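You operate a simulated robot arm through the tools that you are given. There is no shell and no other tool.

Carry out the task below with a simulated robot arm. There is one attempt and no reset: what you move stays moved.

JOB
Pump three strokes into the line on the grease card, then two into the MID line.
Fine: knob back to OFF at the end; none into the third line.

It is judged by the outcome, as a careful person would: the job done as asked, and still so three seconds after it is handed in. It fails if anything else is knocked over, pushed out of place, dropped, spilled or broken.

ROBOT AND FRAMES
A 7-joint arm with a two-finger parallel gripper, fixed in place. Base frame: the origin is at the foot of the arm, x ahead of it, y to its left, z up. Readings come in m, rad, newtons and seconds.
With the tool pointing down near the work surface it reaches from about 0.3 to 0.72 m from the base axis. Its first joint turns from -2.897 to 2.897 rad. Payload 3.43 kg.
The TCP is the grasp point between the finger pads, 0.03 m short of the fingertips. In the tool frame z runs along the fingers and y along their closing line. Largest opening 0.094 m; finger width 0.028, thickness 0.01; the body of the gripper, 0.05 by 0.096 m, starts 0.055 m behind the TCP.
Orientation is that of the tool frame in the base frame, as [roll, pitch, yaw] about the fixed x, y, z axes, in that order (R = Rz(yaw) Ry(pitch) Rx(roll)). With the fingers straight down and closing along the base's y, the tool's x points along the base's -x, its y along +y and its z along -z.

CONTROLS
- The arm moves only by the tool apply_moves. Its argument "commands" is a list of rows, each an object of numbers (a shift or turn left out is 0, a gripper value left out holds the last): "x", "y", "z": the shift along the tool's x, y, z in m; "wx", "wy", "wz": the turn, a rotation vector about the tool's x, y, z in rad; "jaw": the opening in per cent of the stroke, from 0 (shut) to 100 (fully open). In form: [{"x": .., "y": .., "z": .., "wx": .., "wy": .., "wz": .., "jaw": ..}, ...]. A call has 1 to 20 rows; each row shifts and turns the commanded pose from where the row before left it, along the tool's axes as they then stand. Rows are played at 5 a second. More than 0.05 m and 0.15 rad between two rows, or a gripper value outside its range, and nothing of the call is played. A pose out of reach is approached as far as the arm can. The call stops where the force on the tool passes 40 N (or 10 N more than at its start, if that is more) or the arm is blocked; 0.2 s more then pass. The fingers move at their own pace (about 0.108 m/s each) and stop on an object; they squeeze with about 28 N. The grip force told is the motor's: it shows also when the fingers shut on nothing. Time passes only in rows, and 0.2 s behind the last, so rows that do not move let the fingers close. The reply holds the time, the measured pose of the TCP, the force on the tool along the base axes, the opening and the grip force, in the units named above and with some noise, with the torque about the TCP (base axes, N m) and any sound that the robot's microphone picked up.
- Cameras (640 x 400 px; columns grow to the right, rows downward): "scene" is fixed at [0.0497, -0.6594, 1.4551]; the picture's right is [0.62, -0.78, 0.00], its down [-0.40, -0.32, -0.86] and it looks along [0.67, 0.53, -0.51] (base axes); focal length 335 px, centre (320, 200). "wrist" rides on the gripper at [0.076, 0.014, -0.103] in the tool frame; the picture's right is [-0.18, 0.98, 0.00], its down [-0.75, -0.14, -0.64] and it looks along [-0.63, -0.12, 0.77] (tool axes); focal length 243 px, centre (320, 200). There is no depth. A picture from a camera that has moved, and an enlarged one, comes with that camera's place and axes in the base frame and with its lens. The place of the scene camera against the robot may be out by one fixed shift of up to 0.012 m in any direction.
- camera(camera): a new picture of that camera. It takes no simulated time.
- move_column(by): slides the trunk up (or, below 0, down) by that many m; the arm rides with it, the base frame stays. It gives what a move gives, with no picture.
- inspect(camera, box): a new picture of the part [left, top, right, bottom] of that camera's present view, enlarged. It takes no simulated time.
- hand_in(): hands the job in; it is judged then, once.

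Places have to be worked out from the pictures, the camera data and where the tool is seen. Open the gripper and draw the arm clear of the work before you hand the job in, unless the task says otherwise.

The tools are called by a JSON object that holds its "name" and its "arguments". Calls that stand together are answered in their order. apply_moves: Moves the arm, as the interface text tells. Its arguments: {"type":"object","properties":{"commands":{"type":"array","items":{"type":"object","properties":{"x":{"type":"number"},"y":{"type":"number"},"z":{"type":"number"},"wx":{"type":"number"},"wy":{"type":"number"},"wz":{"type":"number"},"jaw":{"type":"number"}}}}},"required":["commands"]} The other tools are called the same way: move_column (by) slides the trunk up or down; camera (camera) takes a picture; inspect (camera, box) takes an enlarged picture of a part of a camera's view; hand_in () hands the job in.

At the start:

```text
t: 0.0
tcp_pos: [0.407, -0.0749, 1.2003]
tcp_rot: [-3.141, -0.002, -3.142]
ft_force: [0.1, 0.6, -0.2]
wrist_torque: [-0.01, 0.02, 0.01]
finger_gap: 0.0941
grasp_force: 0.1
trunk travel left (down, up): [-0.1, 0.49]
```

scene: 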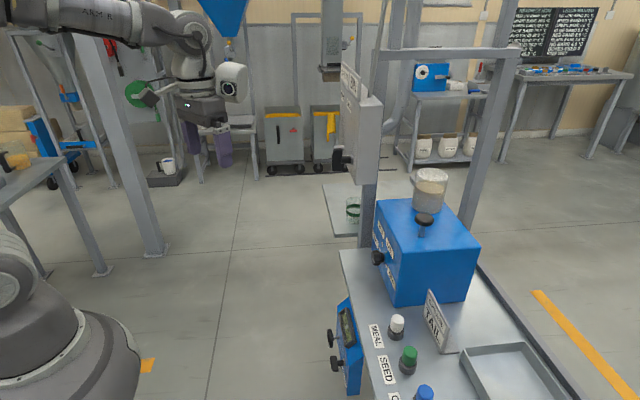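
wrist: 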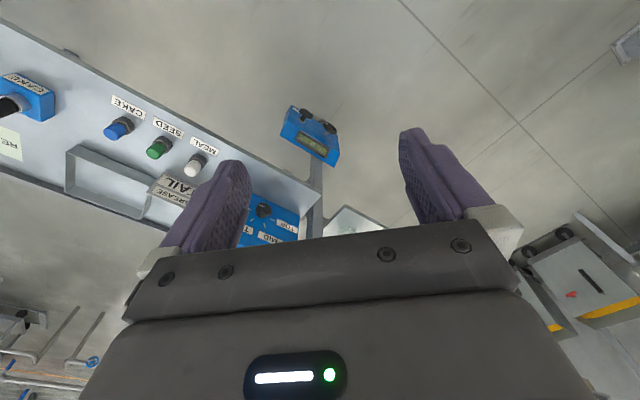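

I start by looking closely at the bench, the blue pump box and the card in both cameras.

{"name": "inspect", "arguments": {"camera": "scene", "box": [320, 160, 500, 320]}}

{"name": "inspect", "arguments": {"camera": "scene", "box": [310, 280, 580, 400]}}

{"name": "inspect", "arguments": {"camera": "wrist", "box": [0, 60, 360, 260]}}

{"name": "inspect", "arguments": {"camera": "scene", "box": [310, 40, 410, 180]}}

```text
2.50 times, centred on (410, 240) of scene
camera zoom: at [0.0497, -0.6594, 1.4551], right [0.62, -0.78, 0.0], down [-0.4, -0.32, -0.86], along [0.67, 0.53, -0.51], focal length 837 px, centre (95, 100)
```

zoom: 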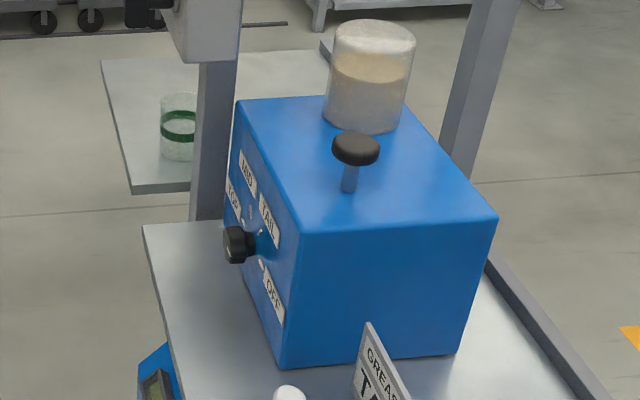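

```text
2.37 times, centred on (445, 340) of scene
camera zoom: at [0.0497, -0.6594, 1.4551], right [0.62, -0.78, 0.0], down [-0.4, -0.32, -0.86], along [0.67, 0.53, -0.51], focal length 793 px, centre (24, -132)
```

zoom: 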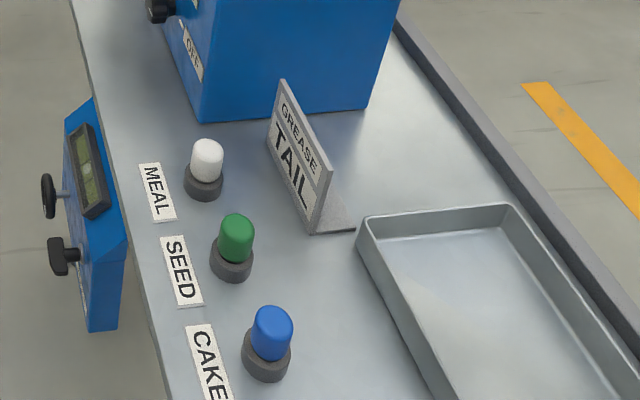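

```text
1.78 times, centred on (180, 160) of wrist
camera zoom: at [0.3299, -0.0616, 1.302], right [0.18, 0.98, 0.0], down [0.75, -0.14, 0.64], along [0.63, -0.12, -0.77], focal length 431 px, centre (569, 271)
```

zoom: 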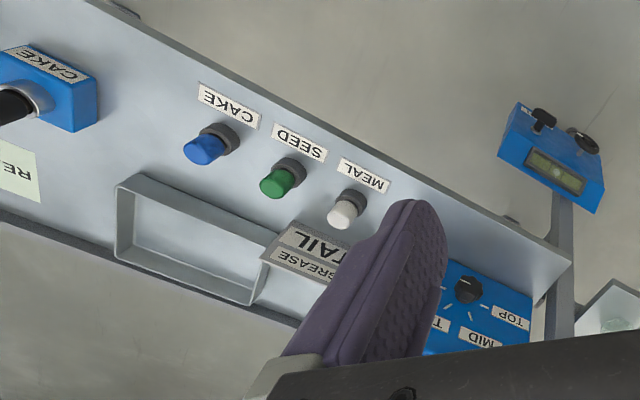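

```text
2.86 times, centred on (360, 110) of scene
camera zoom: at [0.0497, -0.6594, 1.4551], right [0.62, -0.78, 0.0], down [-0.4, -0.32, -0.86], along [0.67, 0.53, -0.51], focal length 956 px, centre (206, 457)
```

zoom: 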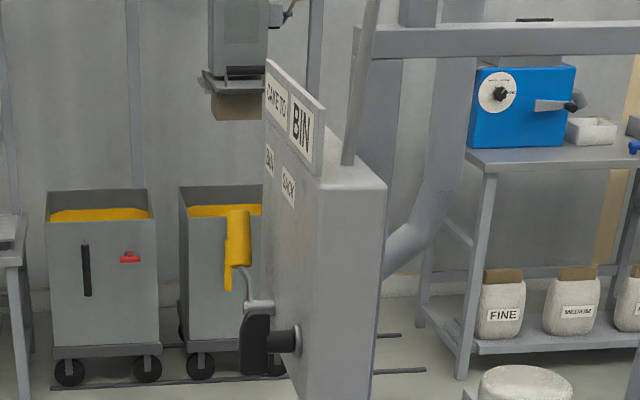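

The card reads GREASE: TAIL, so the order is TAIL ×3 then MID ×2, with TOP left alone. The pump box looks turned about 45° with its knob face towards the aisle, so I turn and tilt the tool towards it for a clearer wrist view.

{"name": "apply_moves", "arguments": {"commands": [{"x": -0.04, "wz": 0.13}, {"x": -0.04, "wz": 0.13}, {"wz": 0.13}, {"wz": 0.13}, {"wy": -0.14}, {"wy": -0.14}, {"wy": -0.14}, {"wy": -0.14}, {"wy": -0.14}, {}]}}

{"name": "camera", "arguments": {"camera": "wrist"}}

{"name": "camera", "arguments": {"camera": "scene"}}

```text
t: 2.2
tcp_pos: [0.4881, -0.0817, 1.1997]
tcp_rot: [3.142, 0.701, 2.623]
ft_force: [-0.1, -0.4, -0.5]
wrist_torque: [0.0, 0.02, -0.02]
finger_gap: 0.0941
grasp_force: 0.0
trunk travel left (down, up): [-0.1, 0.49]
```

```text
taken
camera wrist: at [0.3851, -0.0069, 1.2286], right [0.61, 0.78, 0.12], down [0.07, -0.2, 0.98], along [0.79, -0.59, -0.18], focal length 243 px, centre (320, 200)
```

wrist: 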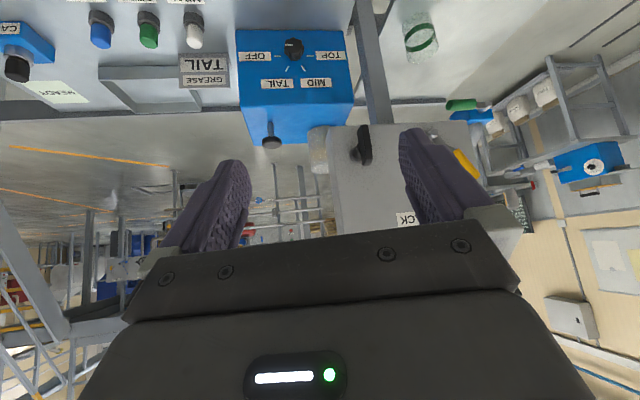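

```text
taken
```

scene: 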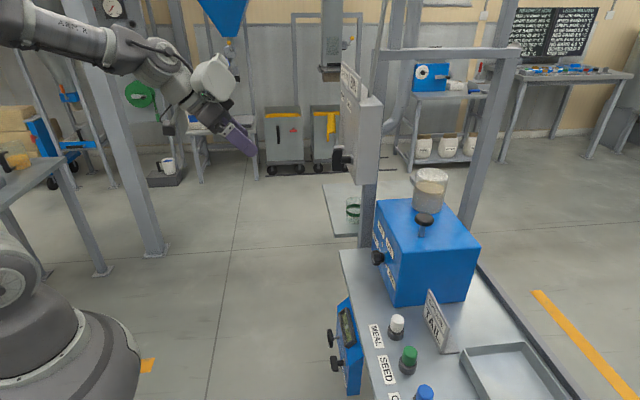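

The wrist now sees the whole pump face. I zoom in on the knob dial, plunger and surroundings.

{"name": "inspect", "arguments": {"camera": "wrist", "box": [210, 10, 400, 170]}}

{"name": "inspect", "arguments": {"camera": "wrist", "box": [240, 20, 350, 90]}}

{"name": "inspect", "arguments": {"camera": "scene", "box": [360, 160, 490, 310]}}

```text
2.50 times, centred on (305, 90) of wrist
camera zoom: at [0.3851, -0.0069, 1.2286], right [0.61, 0.78, 0.12], down [0.07, -0.2, 0.98], along [0.79, -0.59, -0.18], focal length 606 px, centre (358, 475)
```

zoom: 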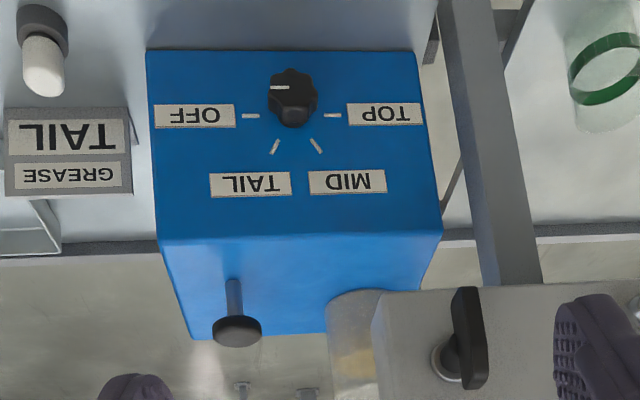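

```text
5.71 times, centred on (295, 55) of wrist
camera zoom: at [0.3851, -0.0069, 1.2286], right [0.61, 0.78, 0.12], down [0.07, -0.2, 0.98], along [0.79, -0.59, -0.18], focal length 1386 px, centre (463, 1029)
```

zoom: 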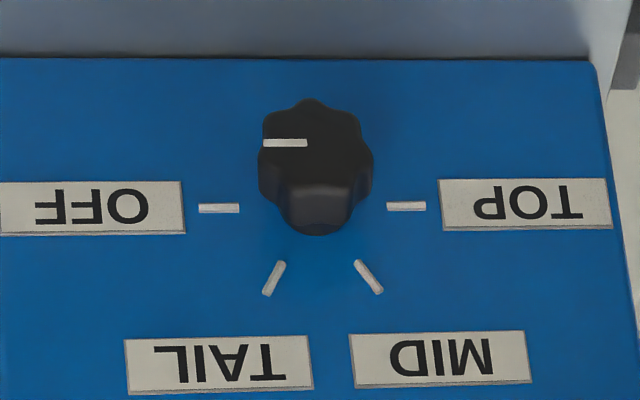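

```text
2.67 times, centred on (425, 235) of scene
camera zoom: at [0.0497, -0.6594, 1.4551], right [0.62, -0.78, 0.0], down [-0.4, -0.32, -0.86], along [0.67, 0.53, -0.51], focal length 892 px, centre (40, 107)
```

zoom: 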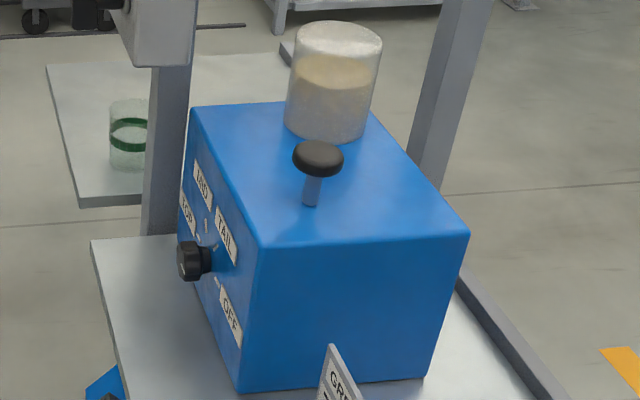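

From two views I put the knob's front at about (0.762, -0.307, 0.78). Its face normal points along (-0.71, 0.71, 0), and the plunger cap is at about (0.777, -0.425, 0.97). The dial reads OFF now, with TAIL 60°, MID 120° and TOP 180° counter-clockwise from it. I level the tool and head it at -45° in free space.

{"name": "apply_moves", "arguments": {"commands": [{"wx": 0.086, "wz": 0.102}, {"wx": 0.086, "wz": 0.102}, {"wy": -0.145}, {"wy": -0.145}, {"wy": -0.145}, {"wy": -0.145}, {"wy": -0.145}, {"wy": -0.145}, {}]}}

{"name": "camera", "arguments": {"camera": "scene"}}

{"name": "camera", "arguments": {"camera": "wrist"}}

```text
t: 4.2
tcp_pos: [0.4872, -0.0808, 1.1991]
tcp_rot: [0.34, 1.571, -0.445]
ft_force: [-0.2, -0.1, 0.0]
wrist_torque: [-0.01, 0.01, -0.02]
finger_gap: 0.094
grasp_force: 0.1
trunk travel left (down, up): [-0.1, 0.49]
```

```text
taken
```

scene: 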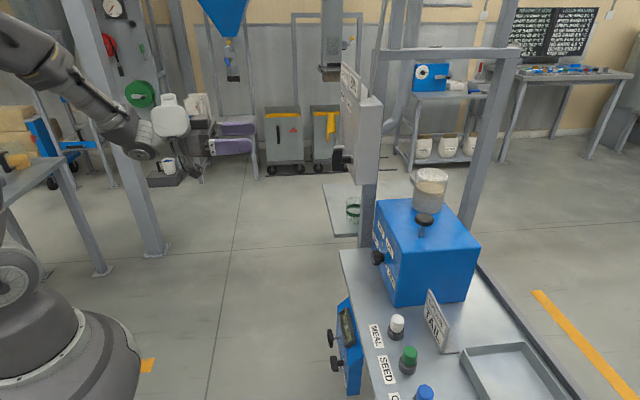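

```text
taken
camera wrist: at [0.4233, 0.002, 1.1229], right [0.7, 0.69, 0.18], down [-0.55, 0.35, 0.75], along [0.46, -0.63, 0.63], focal length 243 px, centre (320, 200)
```

wrist: 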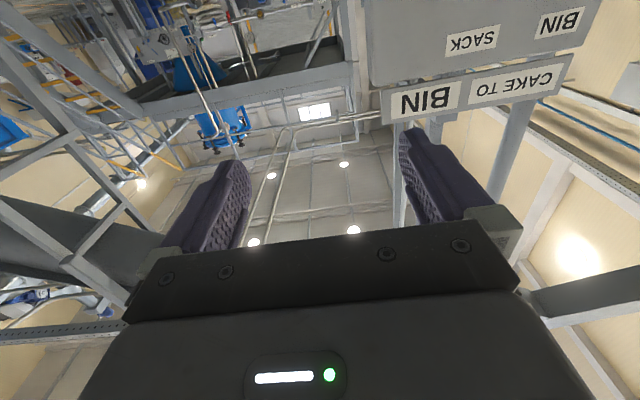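

The level pose is reached. Before going near the knob I test in free air whether the wrist can roll 120° counter-clockwise from here.

{"name": "apply_moves", "arguments": {"commands": [{"wz": -0.15}, {"wz": -0.15}, {"wz": -0.15}, {"wz": -0.15}, {"wz": -0.15}, {"wz": -0.15}, {"wz": -0.15}, {"wz": -0.15}, {"wz": -0.15}, {"wz": -0.15}, {"wz": -0.15}, {"wz": -0.15}, {"wz": -0.15}, {"wz": -0.15}, {}]}}

{"name": "camera", "arguments": {"camera": "wrist"}}

```text
t: 7.4
tcp_pos: [0.4854, -0.0818, 1.199]
tcp_rot: [-1.573, -0.532, -2.358]
ft_force: [0.2, 0.1, 0.2]
wrist_torque: [0.0, -0.01, 0.01]
finger_gap: 0.0939
grasp_force: 0.0
trunk travel left (down, up): [-0.1, 0.49]
```

```text
taken
camera wrist: at [0.3615, -0.0598, 1.2257], right [-0.24, -0.24, -0.94], down [0.06, 0.96, -0.26], along [0.97, -0.12, -0.22], focal length 243 px, centre (320, 200)
```

wrist: 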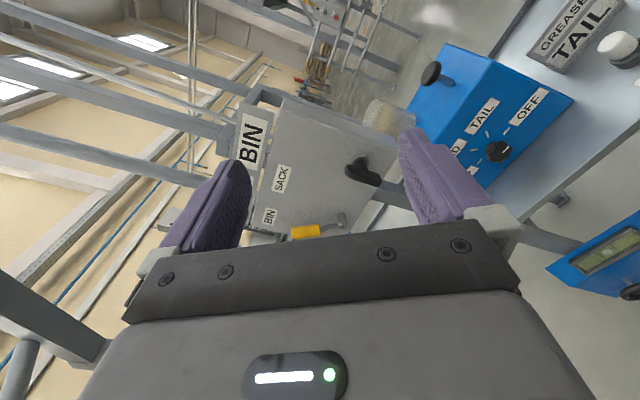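

The roll reaches -2.1 rad without trouble, and from that roll the camera sees the dial well. I go to a stand-off about 0.12 m in front of the knob, keeping this roll, to refine its position.

{"name": "apply_moves", "arguments": {"commands": [{"x": -0.0201, "y": 0.0282, "z": 0.0195}, {"x": -0.0201, "y": 0.0282, "z": 0.0195}, {"x": -0.0201, "y": 0.0282, "z": 0.0195}, {"x": -0.0201, "y": 0.0282, "z": 0.0195}, {"x": -0.0201, "y": 0.0282, "z": 0.0195}, {"x": -0.0201, "y": 0.0282, "z": 0.0195}, {"x": -0.0201, "y": 0.0282, "z": 0.0195}, {"x": -0.0201, "y": 0.0282, "z": 0.0195}, {"x": -0.0201, "y": 0.0282, "z": 0.0195}, {"x": -0.0201, "y": 0.0282, "z": 0.0195}, {"x": -0.0201, "y": 0.0282, "z": 0.0195}, {"x": -0.0201, "y": 0.0282, "z": 0.0195}, {}]}}

{"name": "camera", "arguments": {"camera": "wrist"}}

{"name": "camera", "arguments": {"camera": "scene"}}

```text
t: 10.2
tcp_pos: [0.6806, -0.2202, 0.7855]
tcp_rot: [-1.573, -0.53, -2.357]
ft_force: [-0.5, 0.0, -0.2]
wrist_torque: [-0.02, -0.04, 0.0]
finger_gap: 0.0941
grasp_force: 0.0
trunk travel left (down, up): [-0.1, 0.49]
```

```text
taken
camera wrist: at [0.5549, -0.1995, 0.8115], right [-0.24, -0.24, -0.94], down [0.06, 0.96, -0.26], along [0.97, -0.12, -0.22], focal length 243 px, centre (320, 200)
```

wrist: 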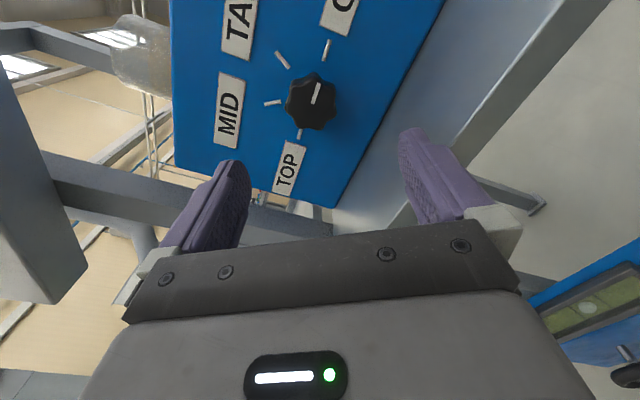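

```text
taken
```

scene: 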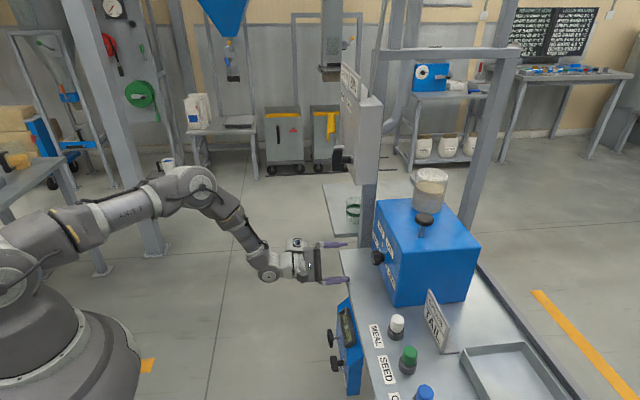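

The knob is in clear view from the stand-off. I enlarge it to measure its centre.

{"name": "inspect", "arguments": {"camera": "wrist", "box": [250, 30, 390, 150]}}

{"name": "inspect", "arguments": {"camera": "scene", "box": [300, 180, 440, 300]}}

```text
3.33 times, centred on (320, 90) of wrist
camera zoom: at [0.5549, -0.1995, 0.8115], right [-0.24, -0.24, -0.94], down [0.06, 0.96, -0.26], along [0.97, -0.12, -0.22], focal length 809 px, centre (320, 567)
```

zoom: 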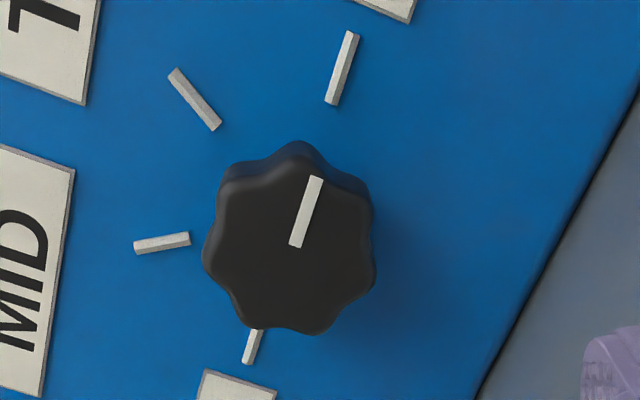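

```text
3.33 times, centred on (370, 240) of scene
camera zoom: at [0.0497, -0.6594, 1.4551], right [0.62, -0.78, 0.0], down [-0.4, -0.32, -0.86], along [0.67, 0.53, -0.51], focal length 1116 px, centre (153, 67)
```

zoom: 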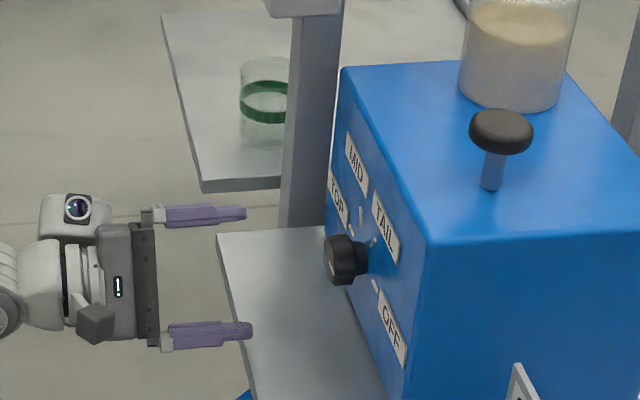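

By triangulation the knob front centre is at about (0.752, -0.299, 0.795), roughly 0.106 m ahead of the TCP, 5 mm to the OFF side and 9 mm up. I correct that offset and pre-roll +1.05 rad so the turn ends within the tested roll range.

{"name": "apply_moves", "arguments": {"commands": [{"x": 0.0088, "y": -0.0053}, {"wz": 0.15}, {"wz": 0.15}, {"wz": 0.15}, {"wz": 0.15}, {"wz": 0.15}, {"wz": 0.15}, {"wz": 0.15}, {}]}}

{"name": "camera", "arguments": {"camera": "wrist"}}

{"name": "inspect", "arguments": {"camera": "scene", "box": [300, 180, 440, 300]}}

```text
t: 12.2
tcp_pos: [0.6752, -0.2237, 0.7947]
tcp_rot: [-1.572, 0.522, -2.356]
ft_force: [0.7, -0.5, -0.3]
wrist_torque: [0.03, 0.03, 0.0]
finger_gap: 0.094
grasp_force: 0.2
trunk travel left (down, up): [-0.1, 0.49]
```

```text
taken
camera wrist: at [0.5605, -0.193, 0.7442], right [0.46, 0.46, -0.76], down [-0.04, 0.87, 0.5], along [0.89, -0.2, 0.42], focal length 243 px, centre (320, 200)
```

wrist: 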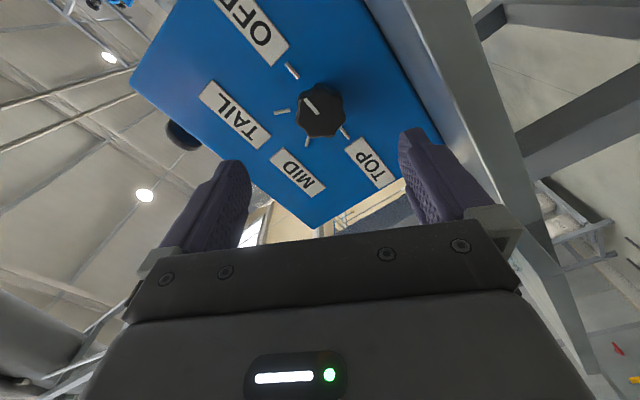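

```text
3.33 times, centred on (370, 240) of scene
camera zoom: at [0.0497, -0.6594, 1.4551], right [0.62, -0.78, 0.0], down [-0.4, -0.32, -0.86], along [0.67, 0.53, -0.51], focal length 1116 px, centre (153, 67)
```

zoom: 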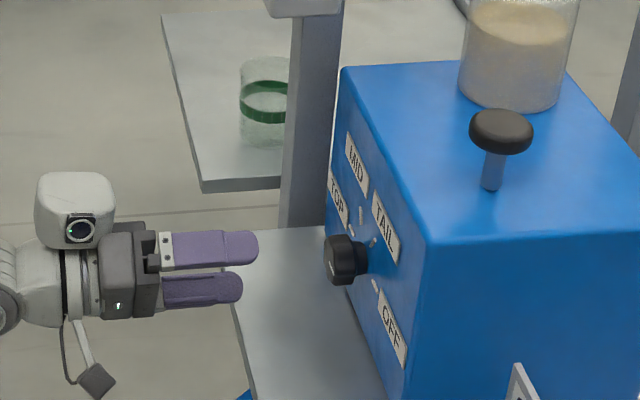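

The knob appears on the tool axis in this rolled view, as predicted. I zoom in to confirm the centring before going in.

{"name": "inspect", "arguments": {"camera": "wrist", "box": [270, 60, 380, 160]}}

```text
4.00 times, centred on (325, 110) of wrist
camera zoom: at [0.5605, -0.193, 0.7442], right [0.46, 0.46, -0.76], down [-0.04, 0.87, 0.5], along [0.89, -0.2, 0.42], focal length 970 px, centre (300, 560)
```

zoom: 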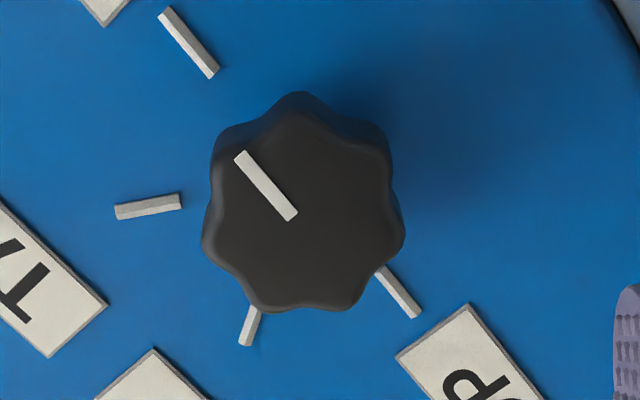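

The alignment matches prediction to within a millimetre or two. I advance 0.092 m so the tips overlap the knob by about 15 mm, jaws open.

{"name": "apply_moves", "arguments": {"commands": [{"z": 0.02, "jaw": 100}, {"z": 0.02}, {"z": 0.02}, {"z": 0.016}, {"z": 0.016}, {}]}}

{"name": "inspect", "arguments": {"camera": "scene", "box": [300, 180, 440, 300]}}

{"name": "camera", "arguments": {"camera": "wrist"}}

```text
t: 13.6
tcp_pos: [0.7406, -0.2886, 0.7927]
tcp_rot: [-1.573, 0.52, -2.358]
ft_force: [0.4, -0.2, 0.5]
wrist_torque: [-0.03, 0.02, -0.02]
finger_gap: 0.0939
grasp_force: 0.1
trunk travel left (down, up): [-0.1, 0.49]
```

```text
3.33 times, centred on (370, 240) of scene
camera zoom: at [0.0497, -0.6594, 1.4551], right [0.62, -0.78, 0.0], down [-0.4, -0.32, -0.86], along [0.67, 0.53, -0.51], focal length 1116 px, centre (153, 67)
```

zoom: 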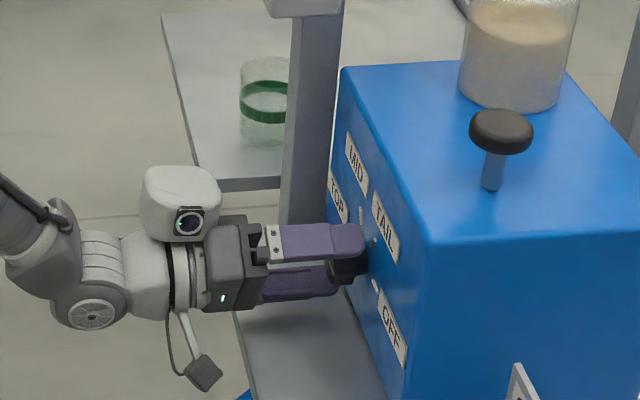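

```text
taken
camera wrist: at [0.6254, -0.2578, 0.7432], right [0.46, 0.46, -0.76], down [-0.04, 0.87, 0.5], along [0.89, -0.2, 0.42], focal length 243 px, centre (320, 200)
```

wrist: 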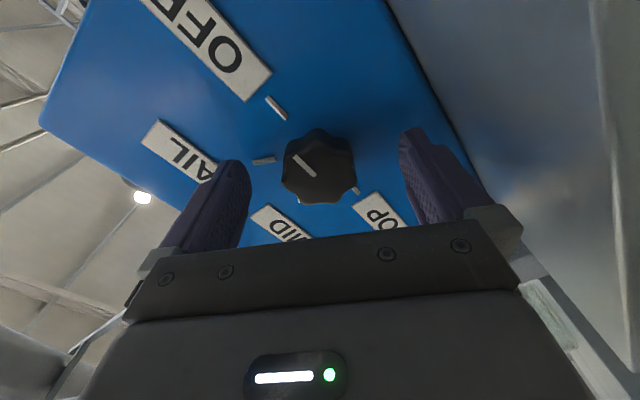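

The pads straddle the knob with clearance. I close the jaws on it and let them settle.

{"name": "apply_moves", "arguments": {"commands": [{"jaw": 0}, {}, {}, {}]}}

{"name": "inspect", "arguments": {"camera": "wrist", "box": [200, 60, 440, 220]}}

```text
t: 14.6
tcp_pos: [0.7394, -0.2895, 0.7949]
tcp_rot: [-1.57, 0.523, -2.359]
ft_force: [0.1, -1.1, 4.1]
wrist_torque: [-0.05, 0.09, -0.17]
finger_gap: 0.0432
grasp_force: 44.4
trunk travel left (down, up): [-0.1, 0.49]
```

```text
2.50 times, centred on (320, 140) of wrist
camera zoom: at [0.6252, -0.2579, 0.7437], right [0.46, 0.46, -0.76], down [-0.04, 0.87, 0.5], along [0.89, -0.2, 0.42], focal length 606 px, centre (320, 350)
```

zoom: 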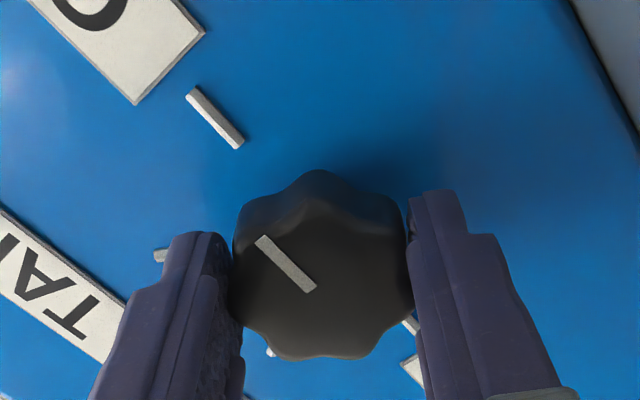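

The knob is held at a 43 mm gap with low side force. I turn it counter-clockwise 30° first and check that it follows.

{"name": "apply_moves", "arguments": {"commands": [{"wz": -0.1}, {"wz": -0.1}, {"wz": -0.1}, {"wz": -0.1}, {"wz": -0.12}, {}]}}

{"name": "inspect", "arguments": {"camera": "wrist", "box": [200, 60, 440, 220]}}

```text
t: 16.0
tcp_pos: [0.7397, -0.2904, 0.7933]
tcp_rot: [-1.57, 0.0, -2.358]
ft_force: [8.5, -8.3, 8.2]
wrist_torque: [-0.11, -0.07, -0.92]
finger_gap: 0.043
grasp_force: 45.3
trunk travel left (down, up): [-0.1, 0.49]
```

```text
2.50 times, centred on (320, 140) of wrist
camera zoom: at [0.613, -0.2701, 0.7803], right [0.13, 0.13, -0.98], down [0.08, 0.99, 0.14], along [0.99, -0.1, 0.12], focal length 606 px, centre (320, 350)
```

zoom: 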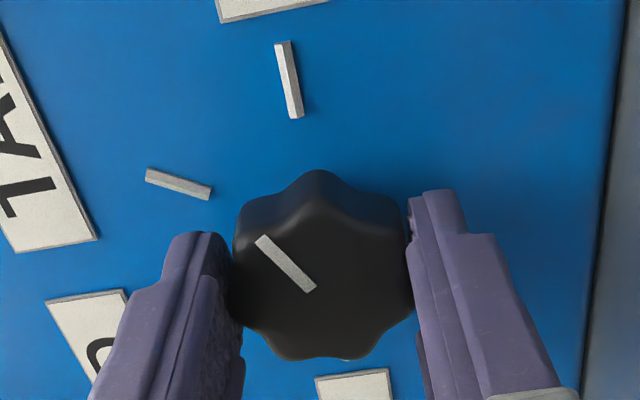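

The knob follows with the grip and the pointer is midway from OFF to TAIL. I turn the remaining 30° to TAIL.

{"name": "apply_moves", "arguments": {"commands": [{"wz": -0.1}, {"wz": -0.1}, {"wz": -0.1}, {"wz": -0.1}, {"wz": -0.127}, {}]}}

{"name": "inspect", "arguments": {"camera": "wrist", "box": [200, 60, 440, 220]}}

```text
t: 17.4
tcp_pos: [0.739, -0.2882, 0.7956]
tcp_rot: [-1.57, -0.526, -2.359]
ft_force: [11.1, -9.1, 11.8]
wrist_torque: [-0.03, -0.02, 0.23]
finger_gap: 0.0432
grasp_force: 44.7
trunk travel left (down, up): [-0.1, 0.49]
```

```text
2.50 times, centred on (320, 140) of wrist
camera zoom: at [0.6152, -0.2679, 0.8211], right [-0.24, -0.24, -0.94], down [0.06, 0.96, -0.26], along [0.97, -0.12, -0.22], focal length 606 px, centre (320, 350)
```

zoom: 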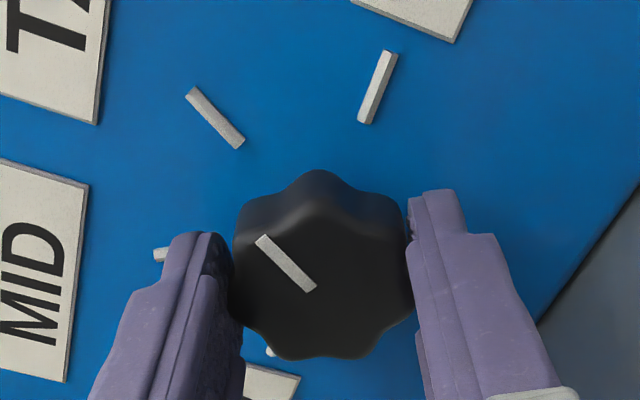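

The pointer now lines up with the TAIL tick. I open the jaws, back straight off and check the dial.

{"name": "apply_moves", "arguments": {"commands": [{"jaw": 100}, {}, {}, {"z": -0.02}, {"z": -0.03}, {"z": -0.04}, {"z": -0.04}, {}]}}

{"name": "inspect", "arguments": {"camera": "wrist", "box": [200, 0, 440, 160]}}

{"name": "camera", "arguments": {"camera": "scene"}}

```text
t: 19.2
tcp_pos: [0.6479, -0.1949, 0.7938]
tcp_rot: [-1.569, -0.525, -2.356]
ft_force: [0.4, 0.2, -0.5]
wrist_torque: [0.01, -0.01, 0.0]
finger_gap: 0.0939
grasp_force: 0.1
trunk travel left (down, up): [-0.1, 0.49]
```

```text
2.50 times, centred on (320, 80) of wrist
camera zoom: at [0.524, -0.1731, 0.8202], right [-0.24, -0.24, -0.94], down [0.06, 0.96, -0.26], along [0.97, -0.12, -0.21], focal length 606 px, centre (320, 500)
```

zoom: 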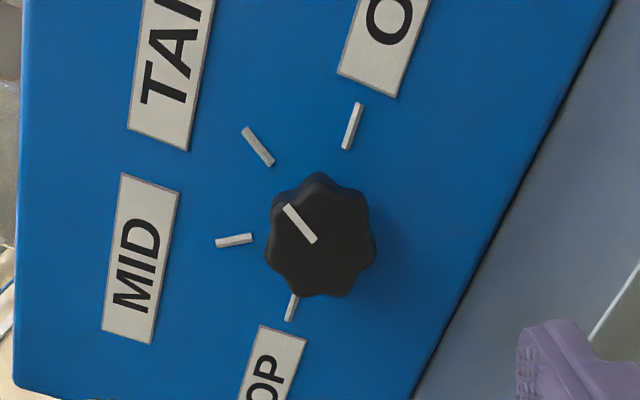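

```text
taken
```

scene: 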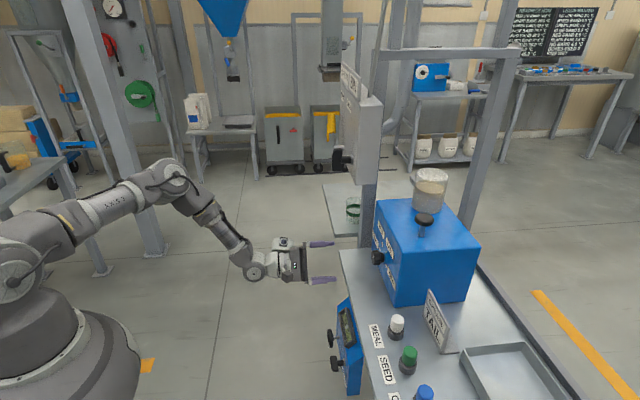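

The dial reads TAIL. I back off further, rise above the pump height well outboard of the bench, and start rolling the wrist back.

{"name": "apply_moves", "arguments": {"commands": [{"z": -0.035}, {"z": -0.035}, {"z": -0.035}, {"x": 0.0227, "y": -0.0388}, {"x": 0.0227, "y": -0.0388}, {"x": 0.0227, "y": -0.0388}, {"x": 0.0227, "y": -0.0388}, {"x": 0.0227, "y": -0.0388}, {"x": 0.0227, "y": -0.0388}, {"x": 0.0227, "y": -0.0388}, {"x": 0.0227, "y": -0.0388}, {"wz": 0.15}, {"wz": 0.15}, {"wz": 0.15}, {"wz": 0.15}, {"wz": 0.15}, {"wz": 0.15}, {"wz": 0.15}, {}]}}

```text
t: 23.2
tcp_pos: [0.5734, -0.1242, 1.1539]
tcp_rot: [-1.574, 0.526, -2.358]
ft_force: [-0.2, -0.5, -0.7]
wrist_torque: [-0.01, -0.03, -0.01]
finger_gap: 0.094
grasp_force: 0.1
trunk travel left (down, up): [-0.1, 0.49]
```

Still in clear air, I finish rolling back, tip the tool 45° downward, turn the heading to about -28° and close the fingers for pressing.

{"name": "apply_moves", "arguments": {"commands": [{"wz": 0.15}, {"wz": 0.15}, {"wz": 0.15}, {"wz": 0.15}, {"wz": 0.15}, {"wz": 0.15}, {"wz": 0.15, "jaw": 0}, {"wy": 0.131}, {"wy": 0.131}, {"wy": 0.131}, {"wy": 0.131}, {"wy": 0.131}, {"wy": 0.131}, {"wx": -0.102, "wz": -0.102}, {"wx": -0.102, "wz": -0.102}, {}]}}

{"name": "camera", "arguments": {"camera": "wrist"}}

{"name": "camera", "arguments": {"camera": "scene"}}

```text
t: 26.6
tcp_pos: [0.5727, -0.124, 1.155]
tcp_rot: [3.139, 0.783, 2.642]
ft_force: [0.2, -0.5, -0.2]
wrist_torque: [-0.01, 0.0, 0.01]
finger_gap: 0.0
grasp_force: 28.1
trunk travel left (down, up): [-0.1, 0.49]
```

```text
taken
camera wrist: at [0.4676, -0.0506, 1.1734], right [0.58, 0.8, 0.13], down [0.0, -0.16, 0.99], along [0.81, -0.58, -0.1], focal length 243 px, centre (320, 200)
```

wrist: 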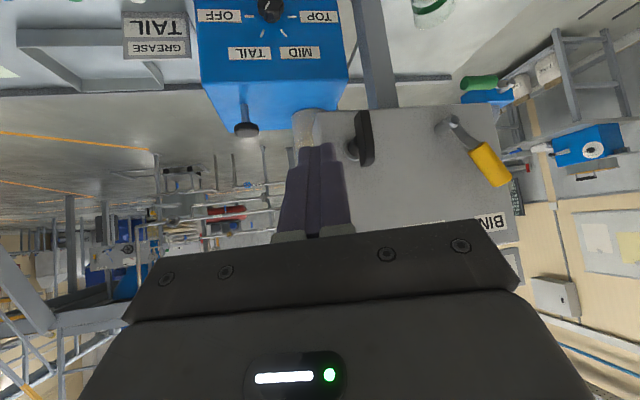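

```text
taken
```

scene: 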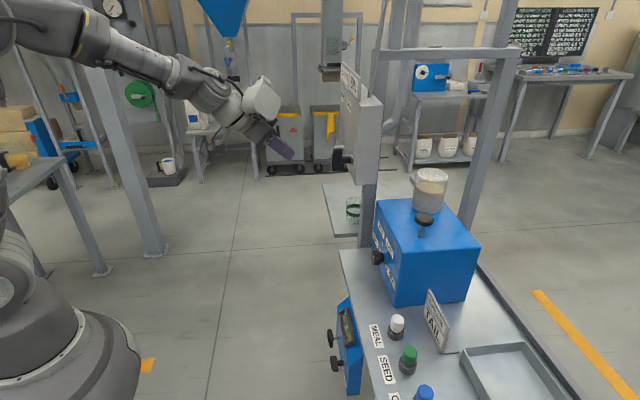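

Fingers are closed and tipped. I shift to the near side, clear of the hanging BIN box, then move in at height to a hover above the plunger.

{"name": "apply_moves", "arguments": {"commands": [{"x": 0.0072, "y": -0.0344, "z": -0.0071}, {"x": 0.0072, "y": -0.0344, "z": -0.0071}, {"x": -0.0286, "y": -0.0119, "z": 0.0284}, {"x": -0.0286, "y": -0.0119, "z": 0.0284}, {"x": -0.0286, "y": -0.0119, "z": 0.0284}, {"x": -0.0286, "y": -0.0119, "z": 0.0284}, {"x": -0.0286, "y": -0.0119, "z": 0.0284}, {"x": -0.0286, "y": -0.0119, "z": 0.0284}, {"x": -0.0286, "y": -0.0119, "z": 0.0284}, {"x": -0.0286, "y": -0.0119, "z": 0.0284}, {}]}}

{"name": "camera", "arguments": {"camera": "wrist"}}

{"name": "camera", "arguments": {"camera": "scene"}}

```text
t: 29.0
tcp_pos: [0.7436, -0.4048, 1.1475]
tcp_rot: [3.137, 0.782, 2.641]
ft_force: [-0.7, 0.2, -0.6]
wrist_torque: [0.02, -0.01, -0.02]
finger_gap: 0.0002
grasp_force: 27.8
out of reach, approached as far as the arm can: row 10
trunk travel left (down, up): [-0.1, 0.49]
```

```text
taken
camera wrist: at [0.6379, -0.3311, 1.1664], right [0.58, 0.8, 0.13], down [0.0, -0.17, 0.99], along [0.81, -0.58, -0.1], focal length 243 px, centre (320, 200)
```

wrist: 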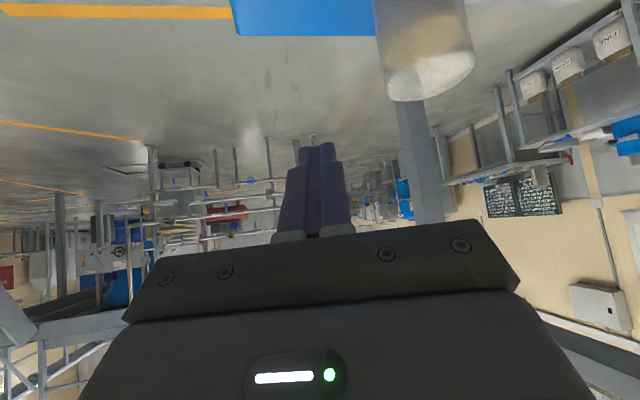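

```text
taken
```

scene: 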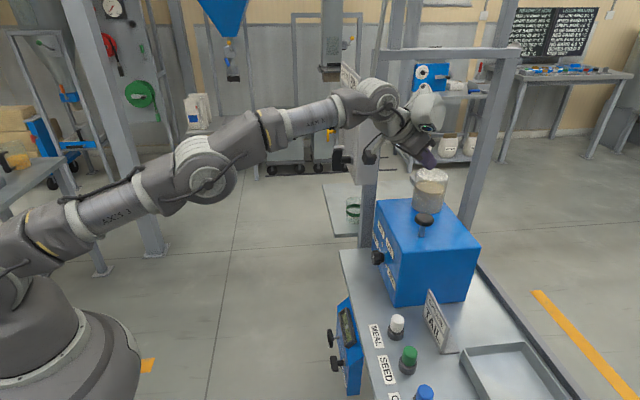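

The arm was just short of the target at that height, but reach improves lower down. I descend 0.07 m straight down and look again at the tip relative to the plunger cap.

{"name": "apply_moves", "arguments": {"commands": [{"x": 0.0124, "z": 0.0124}, {"x": 0.0124, "z": 0.0124}, {"x": 0.0124, "z": 0.0124}, {"x": 0.0124, "z": 0.0124}, {}]}}

{"name": "camera", "arguments": {"camera": "wrist"}}

{"name": "inspect", "arguments": {"camera": "scene", "box": [340, 80, 500, 260]}}

```text
t: 30.2
tcp_pos: [0.7428, -0.4016, 1.0786]
tcp_rot: [3.137, 0.784, 2.64]
ft_force: [-0.1, 0.1, 0.7]
wrist_torque: [0.01, -0.02, 0.01]
finger_gap: 0.0001
grasp_force: 28.8
trunk travel left (down, up): [-0.1, 0.49]
```

```text
taken
camera wrist: at [0.6381, -0.3288, 1.0969], right [0.58, 0.8, 0.13], down [0.0, -0.16, 0.99], along [0.81, -0.58, -0.1], focal length 243 px, centre (320, 200)
```

wrist: 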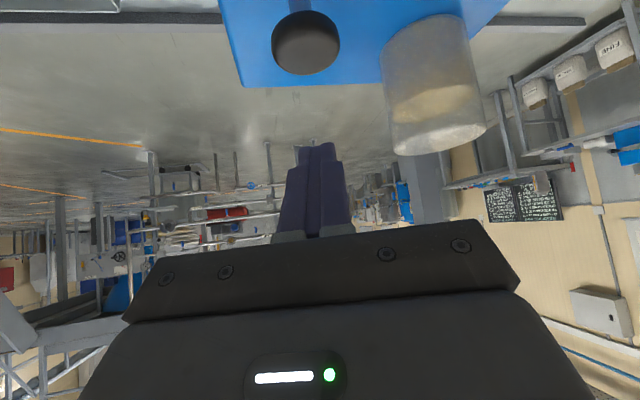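

```text
2.22 times, centred on (420, 170) of scene
camera zoom: at [0.0497, -0.6594, 1.4551], right [0.62, -0.78, 0.0], down [-0.4, -0.32, -0.86], along [0.67, 0.53, -0.51], focal length 744 px, centre (98, 267)
```

zoom: 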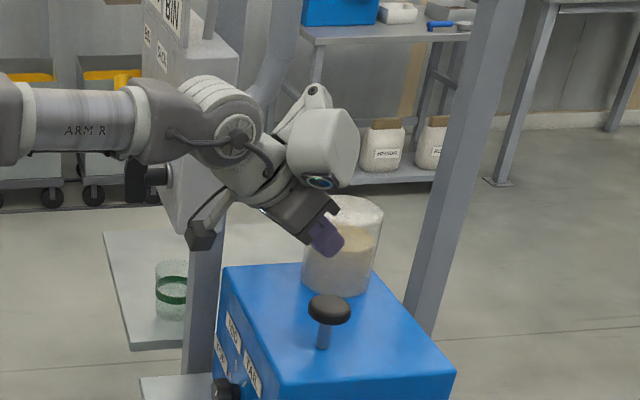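

The tip is above and slightly short of the cap. I enlarge the wrist view to locate the cap's top precisely.

{"name": "inspect", "arguments": {"camera": "wrist", "box": [240, 0, 380, 90]}}

{"name": "inspect", "arguments": {"camera": "scene", "box": [390, 120, 460, 240]}}

```text
4.44 times, centred on (310, 45) of wrist
camera zoom: at [0.6381, -0.3288, 1.0969], right [0.58, 0.8, 0.13], down [0.0, -0.16, 0.99], along [0.81, -0.58, -0.1], focal length 1078 px, centre (364, 889)
```

zoom: 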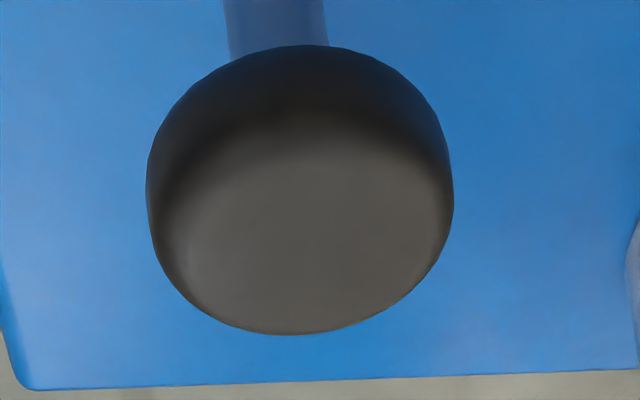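

```text
3.33 times, centred on (425, 180) of scene
camera zoom: at [0.0497, -0.6594, 1.4551], right [0.62, -0.78, 0.0], down [-0.4, -0.32, -0.86], along [0.67, 0.53, -0.51], focal length 1116 px, centre (-30, 267)
```

zoom: 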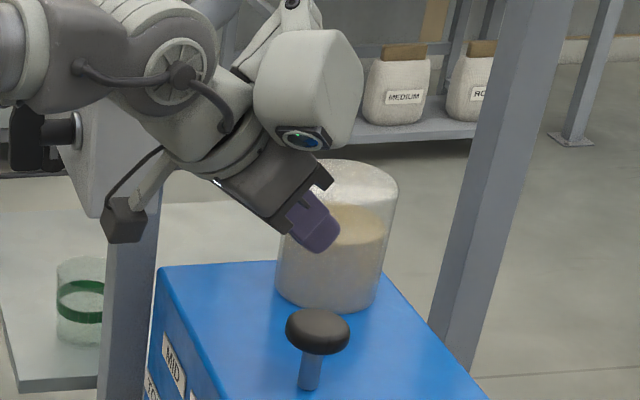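

Both views agree the cap top is at (0.770, -0.418, 0.977). I move the fingertips to about 1 cm above its centre.

{"name": "apply_moves", "arguments": {"commands": [{"x": 0.0089, "y": -0.0005, "z": 0.0184}, {"x": 0.0089, "y": -0.0005, "z": 0.0184}, {"x": 0.0089, "y": -0.0005, "z": 0.0184}, {}]}}

{"name": "inspect", "arguments": {"camera": "scene", "box": [390, 140, 460, 240]}}

{"name": "camera", "arguments": {"camera": "wrist"}}

```text
t: 31.2
tcp_pos: [0.7606, -0.4119, 1.0207]
tcp_rot: [3.136, 0.783, 2.641]
ft_force: [0.4, -0.6, 0.9]
wrist_torque: [-0.04, 0.02, 0.03]
finger_gap: 0.0002
grasp_force: 27.7
trunk travel left (down, up): [-0.1, 0.49]
```

```text
4.00 times, centred on (425, 190) of scene
camera zoom: at [0.0497, -0.6594, 1.4551], right [0.62, -0.78, 0.0], down [-0.4, -0.32, -0.86], along [0.67, 0.53, -0.51], focal length 1339 px, centre (-100, 240)
```

zoom: 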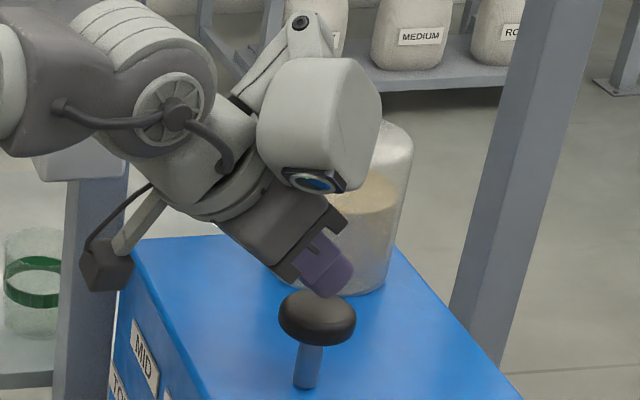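

```text
taken
camera wrist: at [0.6549, -0.3381, 1.0392], right [0.58, 0.8, 0.13], down [0.0, -0.16, 0.99], along [0.81, -0.58, -0.1], focal length 243 px, centre (320, 200)
```

wrist: 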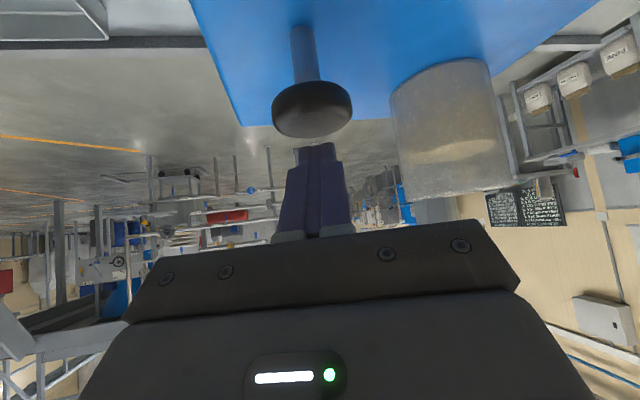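

The tip is right over the cap. I press down slowly in one continuous stroke, watching force and any sound.

{"name": "apply_moves", "arguments": {"commands": [{"x": 0.00424, "z": 0.00425}, {"x": 0.00424, "z": 0.00425}, {"x": 0.00424, "z": 0.00425}, {"x": 0.00424, "z": 0.00425}, {"x": 0.00424, "z": 0.00425}, {"x": 0.00424, "z": 0.00425}, {"x": 0.00424, "z": 0.00425}]}}

{"name": "inspect", "arguments": {"camera": "scene", "box": [390, 140, 460, 240]}}

```text
t: 32.8
tcp_pos: [0.7623, -0.4132, 0.9939]
tcp_rot: [3.137, 0.809, 2.643]
ft_force: [1.6, -0.8, 14.9]
wrist_torque: [-0.09, -0.15, 0.13]
finger_gap: 0.0
grasp_force: 28.4
trunk travel left (down, up): [-0.1, 0.49]
heard: click
stopped in row 7: the force on the tool passed its limit at 44 N (the readings are from after the stop); the commanded pose is now the measured one
```

```text
4.00 times, centred on (425, 190) of scene
camera zoom: at [0.0497, -0.6594, 1.4551], right [0.62, -0.78, 0.0], down [-0.4, -0.32, -0.86], along [0.67, 0.53, -0.51], focal length 1339 px, centre (-100, 240)
```

zoom: 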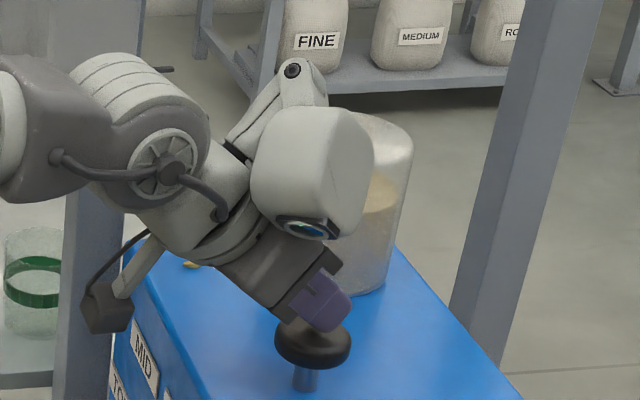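

I heard a click at the bottom, and there is a small yellow thing on the box top behind the wrist. I look closer before releasing.

{"name": "inspect", "arguments": {"camera": "scene", "box": [370, 180, 420, 230]}}

{"name": "camera", "arguments": {"camera": "wrist"}}

```text
8.00 times, centred on (395, 205) of scene
camera zoom: at [0.0497, -0.6594, 1.4551], right [0.62, -0.78, 0.0], down [-0.4, -0.32, -0.86], along [0.67, 0.53, -0.51], focal length 2677 px, centre (-280, 160)
```

zoom: 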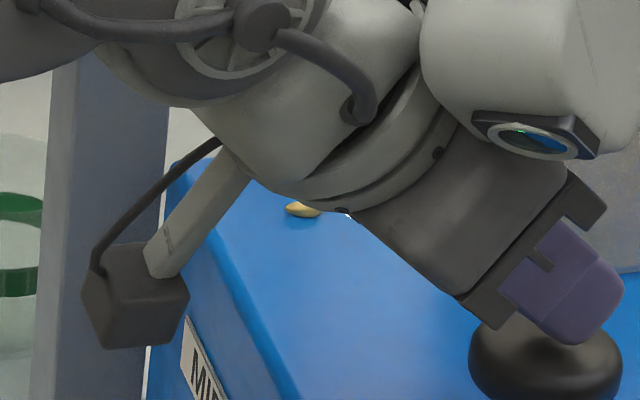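

```text
taken
camera wrist: at [0.6564, -0.3405, 1.0098], right [0.58, 0.8, 0.14], down [-0.02, -0.15, 0.99], along [0.81, -0.58, -0.07], focal length 243 px, centre (320, 200)
```

wrist: 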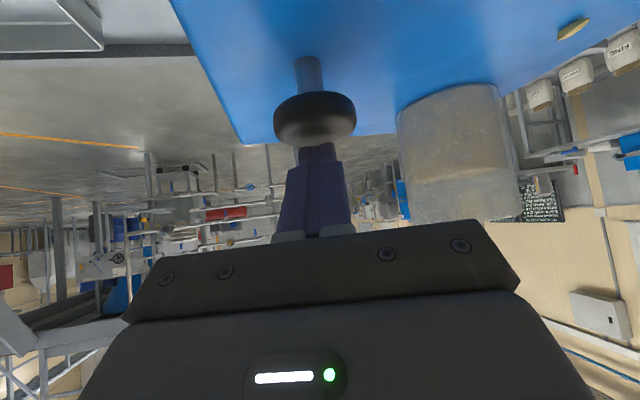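

A small yellow dab appeared on the box top after the click, presumably the pump's shot mark. I raise the tip to let the plunger return and check it.

{"name": "apply_moves", "arguments": {"commands": [{"x": -0.0072, "z": -0.0069, "wy": 0.026}, {"x": -0.0072, "z": -0.0069}, {"x": -0.0072, "z": -0.0069}, {"x": -0.0036, "z": -0.0036}, {}, {}]}}

{"name": "camera", "arguments": {"camera": "wrist"}}

{"name": "inspect", "arguments": {"camera": "scene", "box": [370, 140, 470, 240]}}

```text
t: 34.2
tcp_pos: [0.7628, -0.4136, 1.0262]
tcp_rot: [3.138, 0.775, 2.641]
ft_force: [-0.8, 0.3, -0.3]
wrist_torque: [0.02, -0.02, 0.02]
finger_gap: 0.0
grasp_force: 27.9
trunk travel left (down, up): [-0.1, 0.49]
```

```text
taken
camera wrist: at [0.658, -0.3409, 1.0449], right [0.59, 0.8, 0.13], down [0.01, -0.17, 0.99], along [0.81, -0.58, -0.11], focal length 243 px, centre (320, 200)
```

wrist: 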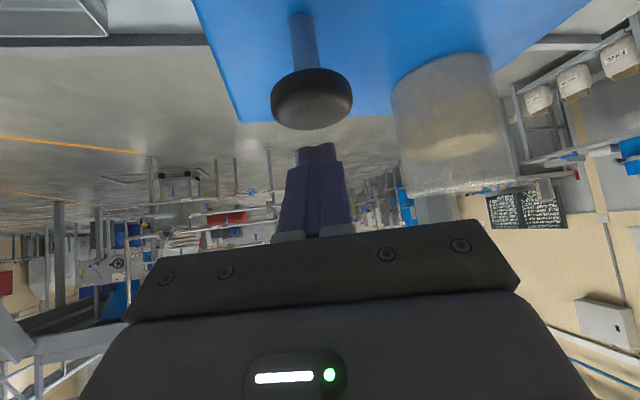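

```text
4.00 times, centred on (420, 190) of scene
camera zoom: at [0.0497, -0.6594, 1.4551], right [0.62, -0.78, 0.0], down [-0.4, -0.32, -0.86], along [0.67, 0.53, -0.51], focal length 1339 px, centre (-80, 240)
```

zoom: 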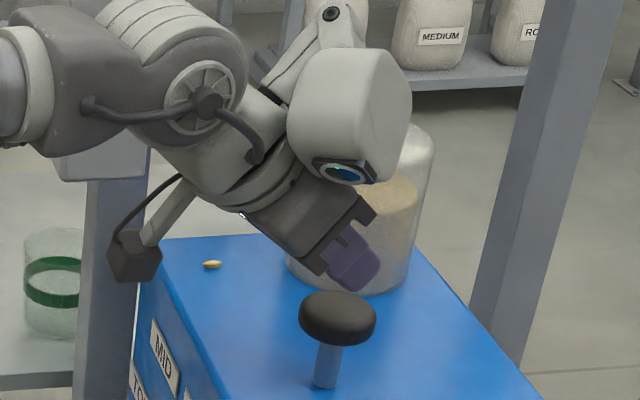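

The plunger sprang fully back, with one click for one stroke and one dab. I make the second stroke the same way.

{"name": "apply_moves", "arguments": {"commands": [{"x": 0.0056, "z": 0.0029, "wy": -0.008}, {"x": 0.00424, "z": 0.00425}, {"x": 0.00424, "z": 0.00425}, {"x": 0.00424, "z": 0.00425}, {"x": 0.00424, "z": 0.00425}, {"x": 0.00424, "z": 0.00425}, {"x": 0.00424, "z": 0.00425}, {"x": 0.00424, "z": 0.00425}]}}

{"name": "inspect", "arguments": {"camera": "scene", "box": [370, 180, 440, 230]}}

{"name": "camera", "arguments": {"camera": "wrist"}}

```text
t: 35.9
tcp_pos: [0.7632, -0.4152, 0.9953]
tcp_rot: [3.138, 0.807, 2.644]
ft_force: [1.8, -1.3, 12.7]
wrist_torque: [-0.13, -0.17, 0.06]
finger_gap: 0.0002
grasp_force: 27.9
trunk travel left (down, up): [-0.1, 0.49]
heard: click
stopped in row 8: the force on the tool passed its limit at 45 N (the readings are from after the stop); the commanded pose is now the measured one
```

```text
8.00 times, centred on (405, 205) of scene
camera zoom: at [0.0497, -0.6594, 1.4551], right [0.62, -0.78, 0.0], down [-0.4, -0.32, -0.86], along [0.67, 0.53, -0.51], focal length 2677 px, centre (-360, 160)
```

zoom: 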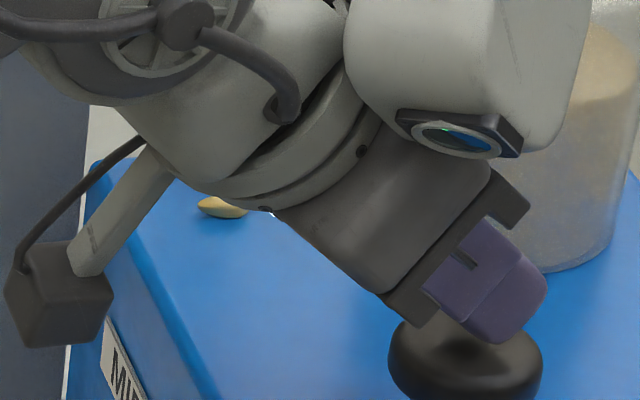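

```text
taken
camera wrist: at [0.6577, -0.3409, 1.0099], right [0.58, 0.8, 0.14], down [-0.02, -0.15, 0.99], along [0.81, -0.58, -0.07], focal length 243 px, centre (320, 200)
```

wrist: 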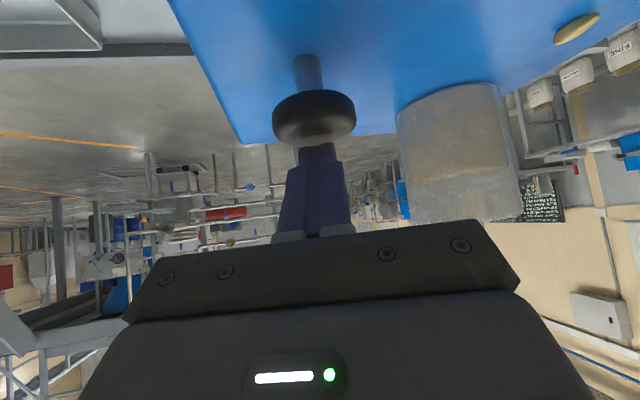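

Second click heard, and the dab grew, so the stroke was counted. I release, letting the plunger return fully.

{"name": "apply_moves", "arguments": {"commands": [{"x": -0.0072, "z": -0.0069, "wy": 0.024}, {"x": -0.0072, "z": -0.0069}, {"x": -0.0072, "z": -0.0069}, {"x": -0.0036, "z": -0.0036}, {}, {}]}}

{"name": "inspect", "arguments": {"camera": "scene", "box": [370, 140, 470, 240]}}

```text
t: 37.3
tcp_pos: [0.7642, -0.4135, 1.0258]
tcp_rot: [3.137, 0.775, 2.64]
ft_force: [0.3, -0.3, -0.1]
wrist_torque: [0.01, 0.01, 0.02]
finger_gap: 0.0001
grasp_force: 27.6
trunk travel left (down, up): [-0.1, 0.49]
```

```text
4.00 times, centred on (420, 190) of scene
camera zoom: at [0.0497, -0.6594, 1.4551], right [0.62, -0.78, 0.0], down [-0.4, -0.32, -0.86], along [0.67, 0.53, -0.51], focal length 1339 px, centre (-80, 240)
```

zoom: 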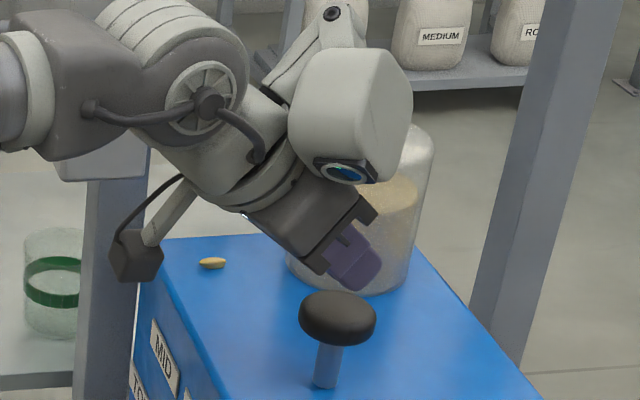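

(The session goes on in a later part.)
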